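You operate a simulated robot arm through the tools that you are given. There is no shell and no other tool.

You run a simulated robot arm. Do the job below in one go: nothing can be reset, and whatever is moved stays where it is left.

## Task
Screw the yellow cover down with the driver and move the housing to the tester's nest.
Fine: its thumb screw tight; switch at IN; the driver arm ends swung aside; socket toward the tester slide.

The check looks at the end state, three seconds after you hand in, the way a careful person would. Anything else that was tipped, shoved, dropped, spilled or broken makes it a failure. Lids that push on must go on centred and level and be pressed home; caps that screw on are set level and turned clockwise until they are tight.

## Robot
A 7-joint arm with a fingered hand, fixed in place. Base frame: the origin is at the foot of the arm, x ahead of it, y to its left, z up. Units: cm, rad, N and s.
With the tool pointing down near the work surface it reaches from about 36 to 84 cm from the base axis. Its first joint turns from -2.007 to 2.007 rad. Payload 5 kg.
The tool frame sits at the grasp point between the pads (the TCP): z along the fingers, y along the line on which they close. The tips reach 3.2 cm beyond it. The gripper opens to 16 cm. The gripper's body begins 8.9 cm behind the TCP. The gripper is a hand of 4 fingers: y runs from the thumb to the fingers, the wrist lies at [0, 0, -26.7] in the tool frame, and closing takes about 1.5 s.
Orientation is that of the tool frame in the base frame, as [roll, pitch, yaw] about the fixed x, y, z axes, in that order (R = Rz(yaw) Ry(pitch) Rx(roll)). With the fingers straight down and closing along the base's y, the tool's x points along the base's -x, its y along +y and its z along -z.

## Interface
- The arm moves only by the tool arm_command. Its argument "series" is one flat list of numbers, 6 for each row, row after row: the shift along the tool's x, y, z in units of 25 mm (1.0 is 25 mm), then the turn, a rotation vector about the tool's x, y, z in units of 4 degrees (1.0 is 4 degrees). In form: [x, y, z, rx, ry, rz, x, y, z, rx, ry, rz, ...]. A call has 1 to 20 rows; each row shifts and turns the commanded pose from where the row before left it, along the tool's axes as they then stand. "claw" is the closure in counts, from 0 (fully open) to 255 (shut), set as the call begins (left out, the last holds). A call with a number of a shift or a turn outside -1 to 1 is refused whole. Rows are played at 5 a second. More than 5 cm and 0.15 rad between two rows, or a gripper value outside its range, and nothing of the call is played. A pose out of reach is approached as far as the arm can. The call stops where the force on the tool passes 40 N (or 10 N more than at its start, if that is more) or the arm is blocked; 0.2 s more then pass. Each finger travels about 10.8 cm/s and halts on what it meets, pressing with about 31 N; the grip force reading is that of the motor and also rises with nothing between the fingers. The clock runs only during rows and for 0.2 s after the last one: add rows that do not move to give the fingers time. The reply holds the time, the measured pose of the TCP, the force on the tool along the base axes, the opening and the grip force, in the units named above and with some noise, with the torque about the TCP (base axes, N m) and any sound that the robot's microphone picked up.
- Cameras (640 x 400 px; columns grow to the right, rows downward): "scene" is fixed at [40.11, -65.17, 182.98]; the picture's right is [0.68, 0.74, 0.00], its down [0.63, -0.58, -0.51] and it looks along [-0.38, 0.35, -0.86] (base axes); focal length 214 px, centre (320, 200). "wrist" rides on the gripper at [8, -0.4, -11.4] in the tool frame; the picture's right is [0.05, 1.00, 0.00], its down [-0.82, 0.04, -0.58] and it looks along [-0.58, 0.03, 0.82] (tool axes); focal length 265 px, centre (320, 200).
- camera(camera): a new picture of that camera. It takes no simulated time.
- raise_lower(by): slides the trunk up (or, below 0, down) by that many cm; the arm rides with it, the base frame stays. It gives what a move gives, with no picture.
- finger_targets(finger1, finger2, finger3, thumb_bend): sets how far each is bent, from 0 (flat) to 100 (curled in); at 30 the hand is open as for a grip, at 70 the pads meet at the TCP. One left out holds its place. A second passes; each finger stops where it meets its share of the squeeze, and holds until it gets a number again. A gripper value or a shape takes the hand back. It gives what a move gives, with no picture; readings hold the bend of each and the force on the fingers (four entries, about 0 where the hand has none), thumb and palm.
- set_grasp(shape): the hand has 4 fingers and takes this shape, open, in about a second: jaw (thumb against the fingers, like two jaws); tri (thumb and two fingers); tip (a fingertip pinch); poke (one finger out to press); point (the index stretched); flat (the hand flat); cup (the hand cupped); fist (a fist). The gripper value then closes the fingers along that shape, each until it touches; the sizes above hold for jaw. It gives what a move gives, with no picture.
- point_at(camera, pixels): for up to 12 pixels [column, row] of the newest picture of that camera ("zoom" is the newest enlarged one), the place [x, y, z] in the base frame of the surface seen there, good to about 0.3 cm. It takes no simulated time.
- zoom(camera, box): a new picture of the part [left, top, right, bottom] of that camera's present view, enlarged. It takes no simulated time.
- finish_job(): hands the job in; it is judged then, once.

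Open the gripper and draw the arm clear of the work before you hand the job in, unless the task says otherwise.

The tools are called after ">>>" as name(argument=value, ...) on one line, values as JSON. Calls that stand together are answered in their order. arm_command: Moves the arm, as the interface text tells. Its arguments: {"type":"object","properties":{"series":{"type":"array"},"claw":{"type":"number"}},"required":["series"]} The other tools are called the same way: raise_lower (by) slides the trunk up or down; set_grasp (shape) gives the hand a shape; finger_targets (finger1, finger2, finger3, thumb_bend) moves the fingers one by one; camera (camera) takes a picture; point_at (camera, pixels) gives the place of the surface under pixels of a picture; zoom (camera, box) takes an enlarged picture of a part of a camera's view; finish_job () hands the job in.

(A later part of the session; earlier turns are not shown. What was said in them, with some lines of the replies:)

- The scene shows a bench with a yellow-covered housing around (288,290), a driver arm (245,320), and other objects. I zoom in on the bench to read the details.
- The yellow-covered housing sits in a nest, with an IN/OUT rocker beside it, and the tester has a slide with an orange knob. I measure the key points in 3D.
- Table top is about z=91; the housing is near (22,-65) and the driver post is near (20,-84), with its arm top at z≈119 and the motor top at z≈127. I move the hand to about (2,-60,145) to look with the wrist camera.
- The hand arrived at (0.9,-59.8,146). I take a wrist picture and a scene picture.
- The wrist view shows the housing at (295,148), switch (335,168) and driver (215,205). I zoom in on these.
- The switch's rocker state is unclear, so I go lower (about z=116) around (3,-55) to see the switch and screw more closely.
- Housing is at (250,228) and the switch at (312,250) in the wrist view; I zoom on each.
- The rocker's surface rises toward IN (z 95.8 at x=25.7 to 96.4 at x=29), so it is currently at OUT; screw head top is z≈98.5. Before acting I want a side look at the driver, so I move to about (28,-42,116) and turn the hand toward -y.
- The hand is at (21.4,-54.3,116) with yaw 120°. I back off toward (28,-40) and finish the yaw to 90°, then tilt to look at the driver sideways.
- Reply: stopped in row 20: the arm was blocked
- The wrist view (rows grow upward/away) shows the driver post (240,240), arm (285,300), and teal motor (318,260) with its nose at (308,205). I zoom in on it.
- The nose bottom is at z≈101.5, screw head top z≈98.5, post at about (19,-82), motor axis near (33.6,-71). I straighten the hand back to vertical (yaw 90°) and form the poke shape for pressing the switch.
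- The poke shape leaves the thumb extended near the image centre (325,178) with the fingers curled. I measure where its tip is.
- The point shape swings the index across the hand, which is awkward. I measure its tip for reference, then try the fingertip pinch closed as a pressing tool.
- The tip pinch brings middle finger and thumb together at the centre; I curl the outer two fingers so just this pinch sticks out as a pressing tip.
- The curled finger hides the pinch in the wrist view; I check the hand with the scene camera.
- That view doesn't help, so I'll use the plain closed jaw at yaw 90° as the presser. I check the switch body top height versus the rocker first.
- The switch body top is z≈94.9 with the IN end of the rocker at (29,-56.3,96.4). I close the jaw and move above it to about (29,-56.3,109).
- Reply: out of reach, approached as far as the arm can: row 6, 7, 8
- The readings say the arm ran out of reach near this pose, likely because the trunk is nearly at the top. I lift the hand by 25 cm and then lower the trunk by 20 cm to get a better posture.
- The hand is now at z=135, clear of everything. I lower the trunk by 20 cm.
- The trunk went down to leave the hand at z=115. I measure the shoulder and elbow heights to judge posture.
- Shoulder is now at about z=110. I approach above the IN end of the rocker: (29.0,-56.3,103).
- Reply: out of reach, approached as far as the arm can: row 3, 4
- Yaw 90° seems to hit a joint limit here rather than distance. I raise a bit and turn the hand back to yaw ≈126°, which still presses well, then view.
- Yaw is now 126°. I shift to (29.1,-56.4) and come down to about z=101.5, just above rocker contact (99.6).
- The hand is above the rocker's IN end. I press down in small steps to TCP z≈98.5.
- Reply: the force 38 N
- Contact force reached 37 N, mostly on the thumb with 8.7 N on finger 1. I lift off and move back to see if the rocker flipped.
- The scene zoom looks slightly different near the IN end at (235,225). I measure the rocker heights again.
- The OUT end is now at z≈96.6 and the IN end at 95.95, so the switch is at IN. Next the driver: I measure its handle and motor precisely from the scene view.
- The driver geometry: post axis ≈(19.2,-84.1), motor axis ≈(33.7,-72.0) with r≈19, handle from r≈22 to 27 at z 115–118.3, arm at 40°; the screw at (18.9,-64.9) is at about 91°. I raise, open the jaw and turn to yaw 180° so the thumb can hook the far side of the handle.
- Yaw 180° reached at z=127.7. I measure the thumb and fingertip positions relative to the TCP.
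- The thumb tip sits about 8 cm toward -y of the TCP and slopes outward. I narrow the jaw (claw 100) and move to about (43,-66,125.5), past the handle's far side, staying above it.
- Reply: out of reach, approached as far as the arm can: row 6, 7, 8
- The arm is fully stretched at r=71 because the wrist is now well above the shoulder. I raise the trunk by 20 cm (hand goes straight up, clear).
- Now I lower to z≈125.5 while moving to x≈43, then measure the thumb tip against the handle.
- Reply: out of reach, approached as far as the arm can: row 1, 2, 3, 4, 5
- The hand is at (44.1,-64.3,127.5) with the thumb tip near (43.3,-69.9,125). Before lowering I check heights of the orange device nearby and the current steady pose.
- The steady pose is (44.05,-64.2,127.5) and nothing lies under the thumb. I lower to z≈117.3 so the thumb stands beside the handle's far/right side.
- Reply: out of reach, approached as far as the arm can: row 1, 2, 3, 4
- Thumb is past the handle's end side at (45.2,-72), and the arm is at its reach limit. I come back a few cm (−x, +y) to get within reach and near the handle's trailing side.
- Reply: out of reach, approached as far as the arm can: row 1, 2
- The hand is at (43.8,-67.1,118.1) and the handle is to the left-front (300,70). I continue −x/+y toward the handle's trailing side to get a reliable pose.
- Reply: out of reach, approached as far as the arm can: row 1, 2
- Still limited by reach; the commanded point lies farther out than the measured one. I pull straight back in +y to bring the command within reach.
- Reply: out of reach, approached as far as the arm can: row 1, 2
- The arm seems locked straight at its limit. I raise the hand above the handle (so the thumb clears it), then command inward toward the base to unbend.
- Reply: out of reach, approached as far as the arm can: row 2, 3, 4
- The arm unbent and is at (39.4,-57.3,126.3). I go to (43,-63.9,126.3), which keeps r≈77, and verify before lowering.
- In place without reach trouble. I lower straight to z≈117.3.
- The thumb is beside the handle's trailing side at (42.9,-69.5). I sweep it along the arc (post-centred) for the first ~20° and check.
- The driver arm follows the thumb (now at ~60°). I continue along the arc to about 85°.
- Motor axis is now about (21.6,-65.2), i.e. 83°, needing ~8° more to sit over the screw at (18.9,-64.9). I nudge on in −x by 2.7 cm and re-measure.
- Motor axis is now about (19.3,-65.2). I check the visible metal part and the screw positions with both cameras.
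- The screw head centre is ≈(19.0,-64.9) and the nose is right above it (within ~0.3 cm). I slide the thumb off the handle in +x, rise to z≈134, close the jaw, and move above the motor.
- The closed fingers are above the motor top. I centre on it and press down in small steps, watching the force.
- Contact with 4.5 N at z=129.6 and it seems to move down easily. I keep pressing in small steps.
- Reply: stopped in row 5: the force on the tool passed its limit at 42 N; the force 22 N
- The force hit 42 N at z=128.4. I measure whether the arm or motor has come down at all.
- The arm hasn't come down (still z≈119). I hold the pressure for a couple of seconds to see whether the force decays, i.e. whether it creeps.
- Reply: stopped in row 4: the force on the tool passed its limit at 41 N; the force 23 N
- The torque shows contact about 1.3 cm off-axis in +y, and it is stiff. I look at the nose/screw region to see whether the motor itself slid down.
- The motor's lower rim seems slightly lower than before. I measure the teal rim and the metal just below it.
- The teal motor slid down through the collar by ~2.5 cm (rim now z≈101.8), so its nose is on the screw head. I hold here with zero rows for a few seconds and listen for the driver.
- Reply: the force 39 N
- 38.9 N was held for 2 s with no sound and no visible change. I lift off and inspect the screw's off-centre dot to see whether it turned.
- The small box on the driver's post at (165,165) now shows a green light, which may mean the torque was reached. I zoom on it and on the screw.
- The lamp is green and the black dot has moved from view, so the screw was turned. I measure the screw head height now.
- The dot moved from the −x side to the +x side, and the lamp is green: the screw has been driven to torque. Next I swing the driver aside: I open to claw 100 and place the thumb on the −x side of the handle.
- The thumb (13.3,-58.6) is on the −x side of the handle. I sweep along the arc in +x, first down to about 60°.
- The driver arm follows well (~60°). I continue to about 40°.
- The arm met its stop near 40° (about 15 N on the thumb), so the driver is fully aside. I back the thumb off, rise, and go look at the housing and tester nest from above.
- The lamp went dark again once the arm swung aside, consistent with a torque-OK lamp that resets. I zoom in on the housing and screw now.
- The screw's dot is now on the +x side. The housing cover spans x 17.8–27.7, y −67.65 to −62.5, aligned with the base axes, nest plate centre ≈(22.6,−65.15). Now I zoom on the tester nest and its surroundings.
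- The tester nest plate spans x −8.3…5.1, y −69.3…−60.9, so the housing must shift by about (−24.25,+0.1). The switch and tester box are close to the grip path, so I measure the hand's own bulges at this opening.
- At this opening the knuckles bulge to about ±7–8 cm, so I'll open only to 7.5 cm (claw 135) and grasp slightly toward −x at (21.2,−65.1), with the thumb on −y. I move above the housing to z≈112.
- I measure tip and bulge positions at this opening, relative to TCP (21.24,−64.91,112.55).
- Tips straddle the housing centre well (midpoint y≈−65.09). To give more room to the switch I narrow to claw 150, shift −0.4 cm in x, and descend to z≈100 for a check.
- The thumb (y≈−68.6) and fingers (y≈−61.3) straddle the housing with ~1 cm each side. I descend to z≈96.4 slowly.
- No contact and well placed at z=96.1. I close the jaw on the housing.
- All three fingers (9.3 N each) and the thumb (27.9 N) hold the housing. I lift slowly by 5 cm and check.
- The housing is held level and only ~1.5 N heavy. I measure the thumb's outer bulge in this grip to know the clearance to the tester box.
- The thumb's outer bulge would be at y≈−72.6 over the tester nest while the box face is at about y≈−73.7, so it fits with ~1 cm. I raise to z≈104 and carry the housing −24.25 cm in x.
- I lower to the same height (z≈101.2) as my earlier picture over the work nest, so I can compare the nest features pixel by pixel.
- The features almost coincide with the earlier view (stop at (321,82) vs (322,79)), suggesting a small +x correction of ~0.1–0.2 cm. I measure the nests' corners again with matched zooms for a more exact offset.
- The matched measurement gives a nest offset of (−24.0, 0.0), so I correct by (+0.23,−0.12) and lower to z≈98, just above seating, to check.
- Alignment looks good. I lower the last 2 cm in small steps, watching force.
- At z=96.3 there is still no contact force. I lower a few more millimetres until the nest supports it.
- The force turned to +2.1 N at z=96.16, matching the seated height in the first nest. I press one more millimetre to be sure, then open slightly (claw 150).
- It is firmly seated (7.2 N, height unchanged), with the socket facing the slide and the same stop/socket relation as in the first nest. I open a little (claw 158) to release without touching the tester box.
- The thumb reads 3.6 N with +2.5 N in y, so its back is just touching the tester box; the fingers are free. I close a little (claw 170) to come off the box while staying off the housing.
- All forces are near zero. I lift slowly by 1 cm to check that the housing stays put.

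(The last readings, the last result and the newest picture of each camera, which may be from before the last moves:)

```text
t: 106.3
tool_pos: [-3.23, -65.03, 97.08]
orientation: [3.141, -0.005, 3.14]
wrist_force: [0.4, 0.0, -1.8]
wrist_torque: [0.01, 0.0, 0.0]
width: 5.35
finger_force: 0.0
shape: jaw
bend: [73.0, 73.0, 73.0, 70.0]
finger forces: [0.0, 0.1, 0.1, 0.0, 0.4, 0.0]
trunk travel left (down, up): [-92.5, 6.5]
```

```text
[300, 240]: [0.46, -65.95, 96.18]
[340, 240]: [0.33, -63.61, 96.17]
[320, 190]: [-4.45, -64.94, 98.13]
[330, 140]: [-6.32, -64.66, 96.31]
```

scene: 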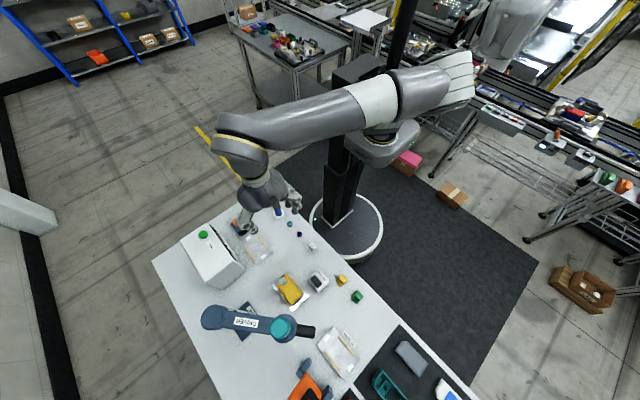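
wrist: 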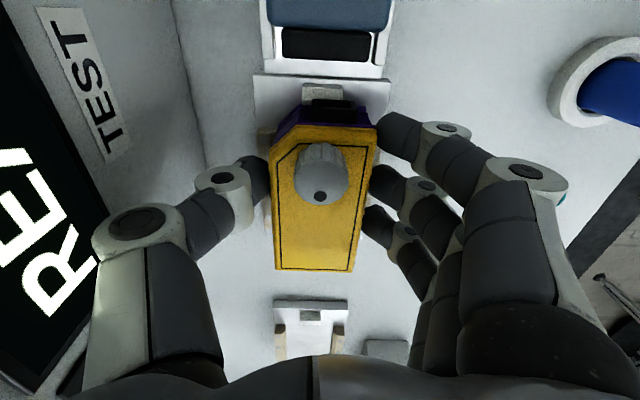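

The housing stayed (cover top z≈96.2) as the hand rose. I continue straight up, then draw back toward +y and open.

>>> arm_command(series=[0, 0, -0.2, 0, 0, 0, 0, 0, -0.3, 0, 0, 0, 0, 0, -0.4, 0, 0, 0, 0, 0, -0.5, 0, 0, 0, 0, 0, -0.8, 0, 0, 0, 0, 0, -1, 0, 0, 0, 0, 0, -1, 0, 0, 0, 0, 0, -1, 0, 0, 0, 0, 0, -1, 0, 0, 0, 0, 0, -1, 0, 0, 0])

>>> zoom(camera="scene", box=[215, 200, 295, 275])

>>> camera(camera="wrist")

```text
t: 108.5
tool_pos: [-3.33, -65.05, 115.25]
orientation: [3.139, -0.004, 3.141]
wrist_force: [-0.8, 0.2, 0.5]
wrist_torque: [0.01, 0.03, -0.01]
width: 5.34
finger_force: 0.0
shape: jaw
bend: [73.0, 73.0, 73.0, 70.0]
finger forces: [0.0, 0.0, 0.0, 0.0, 0.1, 0.0]
trunk travel left (down, up): [-92.5, 6.5]
```

```text
5.33 times, centred on (255, 238) of scene
```

zoom: 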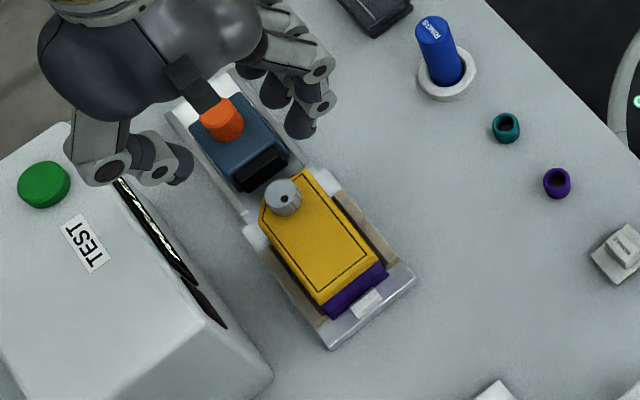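

```text
taken
```

wrist: 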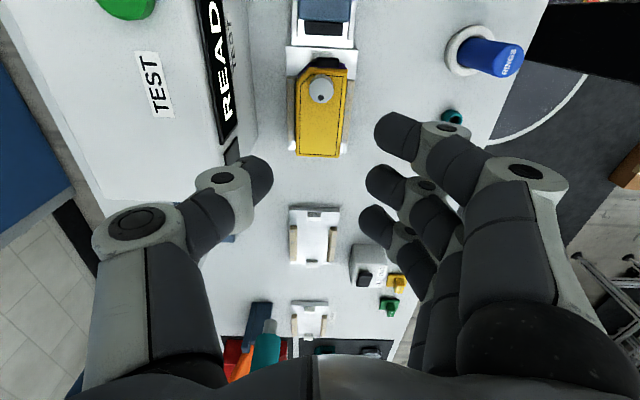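

The tester box hasn't moved (button still at (203,235)). I zoom in to verify the housing is seated level in the tester nest.

>>> zoom(camera="scene", box=[232, 220, 280, 274])

>>> point_at(camera="zoom", pixels=[[300, 190], [330, 180], [300, 230], [355, 225], [280, 180], [320, 150], [285, 135], [385, 270]])

>>> zoom(camera="wrist", box=[270, 0, 380, 170])

```text
7.41 times, centred on (256, 247) of scene
```

zoom: 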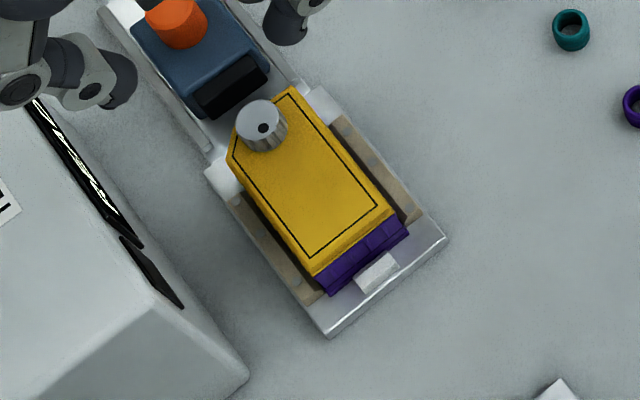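

```text
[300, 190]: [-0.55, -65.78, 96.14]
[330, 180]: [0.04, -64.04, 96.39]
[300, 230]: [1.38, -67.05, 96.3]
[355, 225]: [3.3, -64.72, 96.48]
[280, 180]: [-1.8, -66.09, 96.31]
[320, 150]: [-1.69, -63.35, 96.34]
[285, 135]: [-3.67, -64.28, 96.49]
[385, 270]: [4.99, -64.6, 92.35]
```

```text
2.35 times, centred on (325, 85) of wrist
```

zoom: 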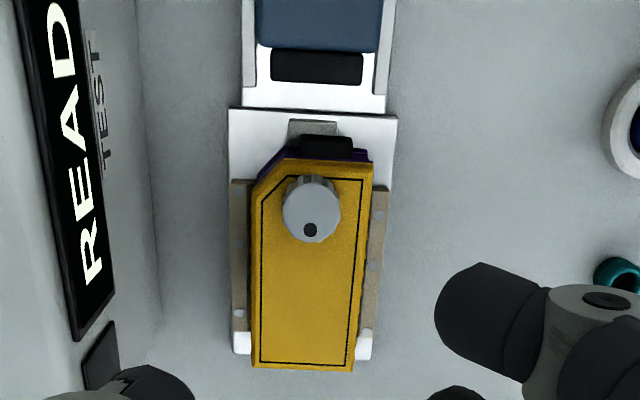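

The cover top reads a uniform z≈96.3, so the housing is level and seated, socket facing the slide. I raise the hand, draw it back from the bench and open it.

>>> arm_command(series=[0, 0, -1, 0, 0, 0, 0, 0, -1, 0, 0, 0, 0, 0, -1, 0, 0, 0, 0, 0, -1, 0, 0, 0, -0.5, 0, -1, 0, 0, 0, -0.5, 1, -1, 0, 0, 0, -0.5, 1, 0, 0, 0, 0, -0.5, 1, 0, 0, 0, 0, -0.5, 1, 0, 0, 0, 0, -0.5, 1, 0, 0, 0, 0, -0.5, 1, 0, 0, 0, 0, -0.5, 1, 0, 0, 0, 0], claw=0)

>>> camera(camera="scene")

>>> zoom(camera="scene", box=[190, 210, 350, 350])

>>> camera(camera="wrist")

```text
t: 111.1
tool_pos: [6.98, -47.58, 130.05]
orientation: [3.141, -0.005, 3.141]
wrist_force: [0.0, 0.5, -0.1]
wrist_torque: [-0.04, 0.0, 0.03]
width: 15.99
finger_force: 0.2
shape: jaw
bend: [30.0, 30.0, 30.0, 30.0]
finger forces: [0.0, 0.0, 0.0, 0.0, 0.0, 0.1]
trunk travel left (down, up): [-92.5, 6.5]
```

```text
taken
```

scene: 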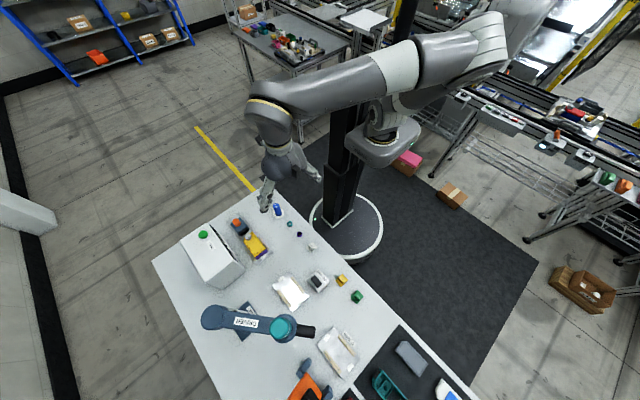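

```text
2.86 times, centred on (270, 280) of scene
```

zoom: 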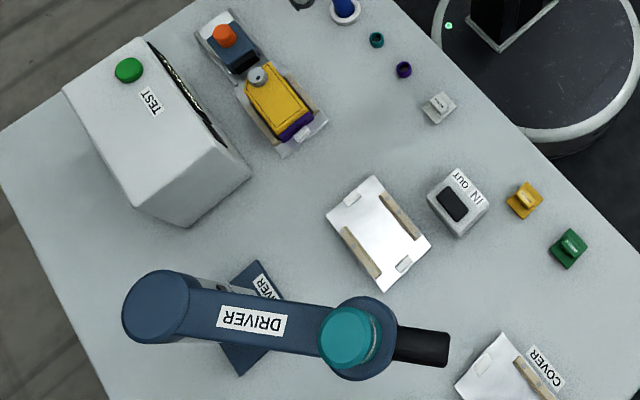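

```text
taken
```

wrist: 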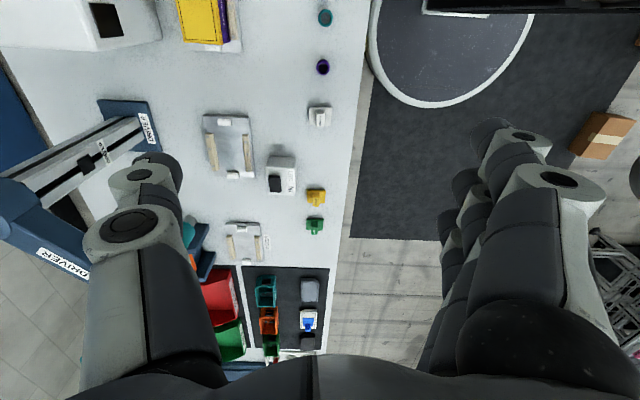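

Everything else is in its original place, the driver is aside at (283,328) and the housing is in the tester nest. A last check of the rocker's state.

>>> zoom(camera="scene", box=[300, 262, 340, 298])

>>> point_at(camera="zoom", pixels=[[290, 140], [275, 160], [320, 230], [345, 220], [310, 195], [400, 250]])

>>> zoom(camera="scene", box=[225, 205, 275, 265])

```text
11.11 times, centred on (320, 280) of scene
```

zoom: 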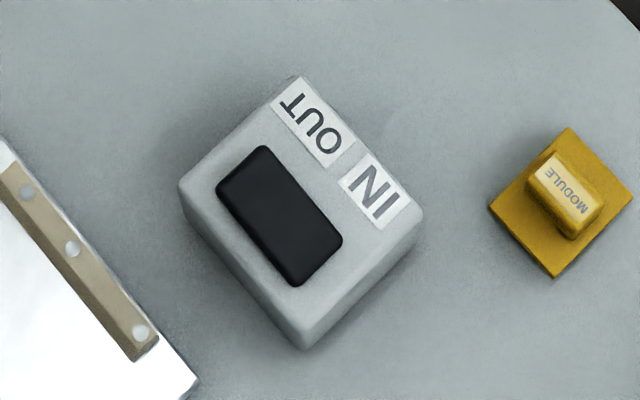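

```text
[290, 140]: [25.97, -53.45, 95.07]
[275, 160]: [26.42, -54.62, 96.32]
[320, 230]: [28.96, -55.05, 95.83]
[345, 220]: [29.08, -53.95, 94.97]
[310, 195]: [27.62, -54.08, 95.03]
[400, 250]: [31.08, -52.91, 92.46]
```

```text
6.67 times, centred on (250, 235) of scene
```

zoom: 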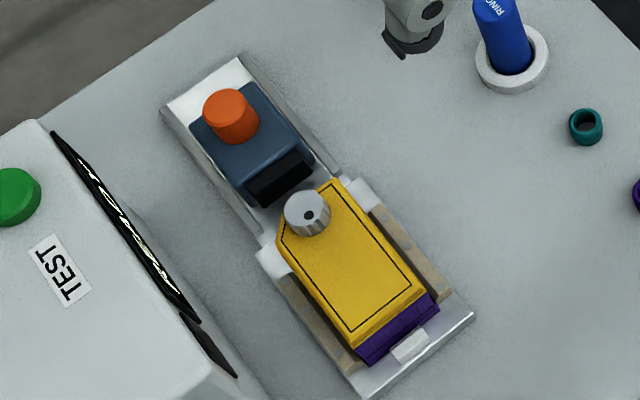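

The rocker is at IN (96.3 at the OUT end, 95.8 at the IN end). The driver is swung aside, and the housing is seated in the tester nest with its socket facing the slide. The hand is open and clear, so I hand in the job.

>>> finish_job()

```text
The job is handed in.
```

I screwed the yellow cover down with the driver and moved the housing to the tester's nest. The job is handed in.

- **Thumb screw:** I swung the driver over and pressed it onto the screw with the switch at IN for about 2 seconds. The lamp on the driver post turned green and the mark on the screw head had moved. I took the lamp as torque reached and did not test tightness any other way.
- **Switch:** it was at OUT; I pressed it to IN, and a last check showed it still there.
- **Driver arm:** it is swung back aside against its stop.
- **Housing:** it sits level in the tester nest, pressed down until the nest took the load, with its socket facing the slide.

As I let go of the housing, the back of the thumb touched the tester box with about 3 N. The box did not move, and nothing else on the bench looked disturbed. The hand is open and clear of the work.
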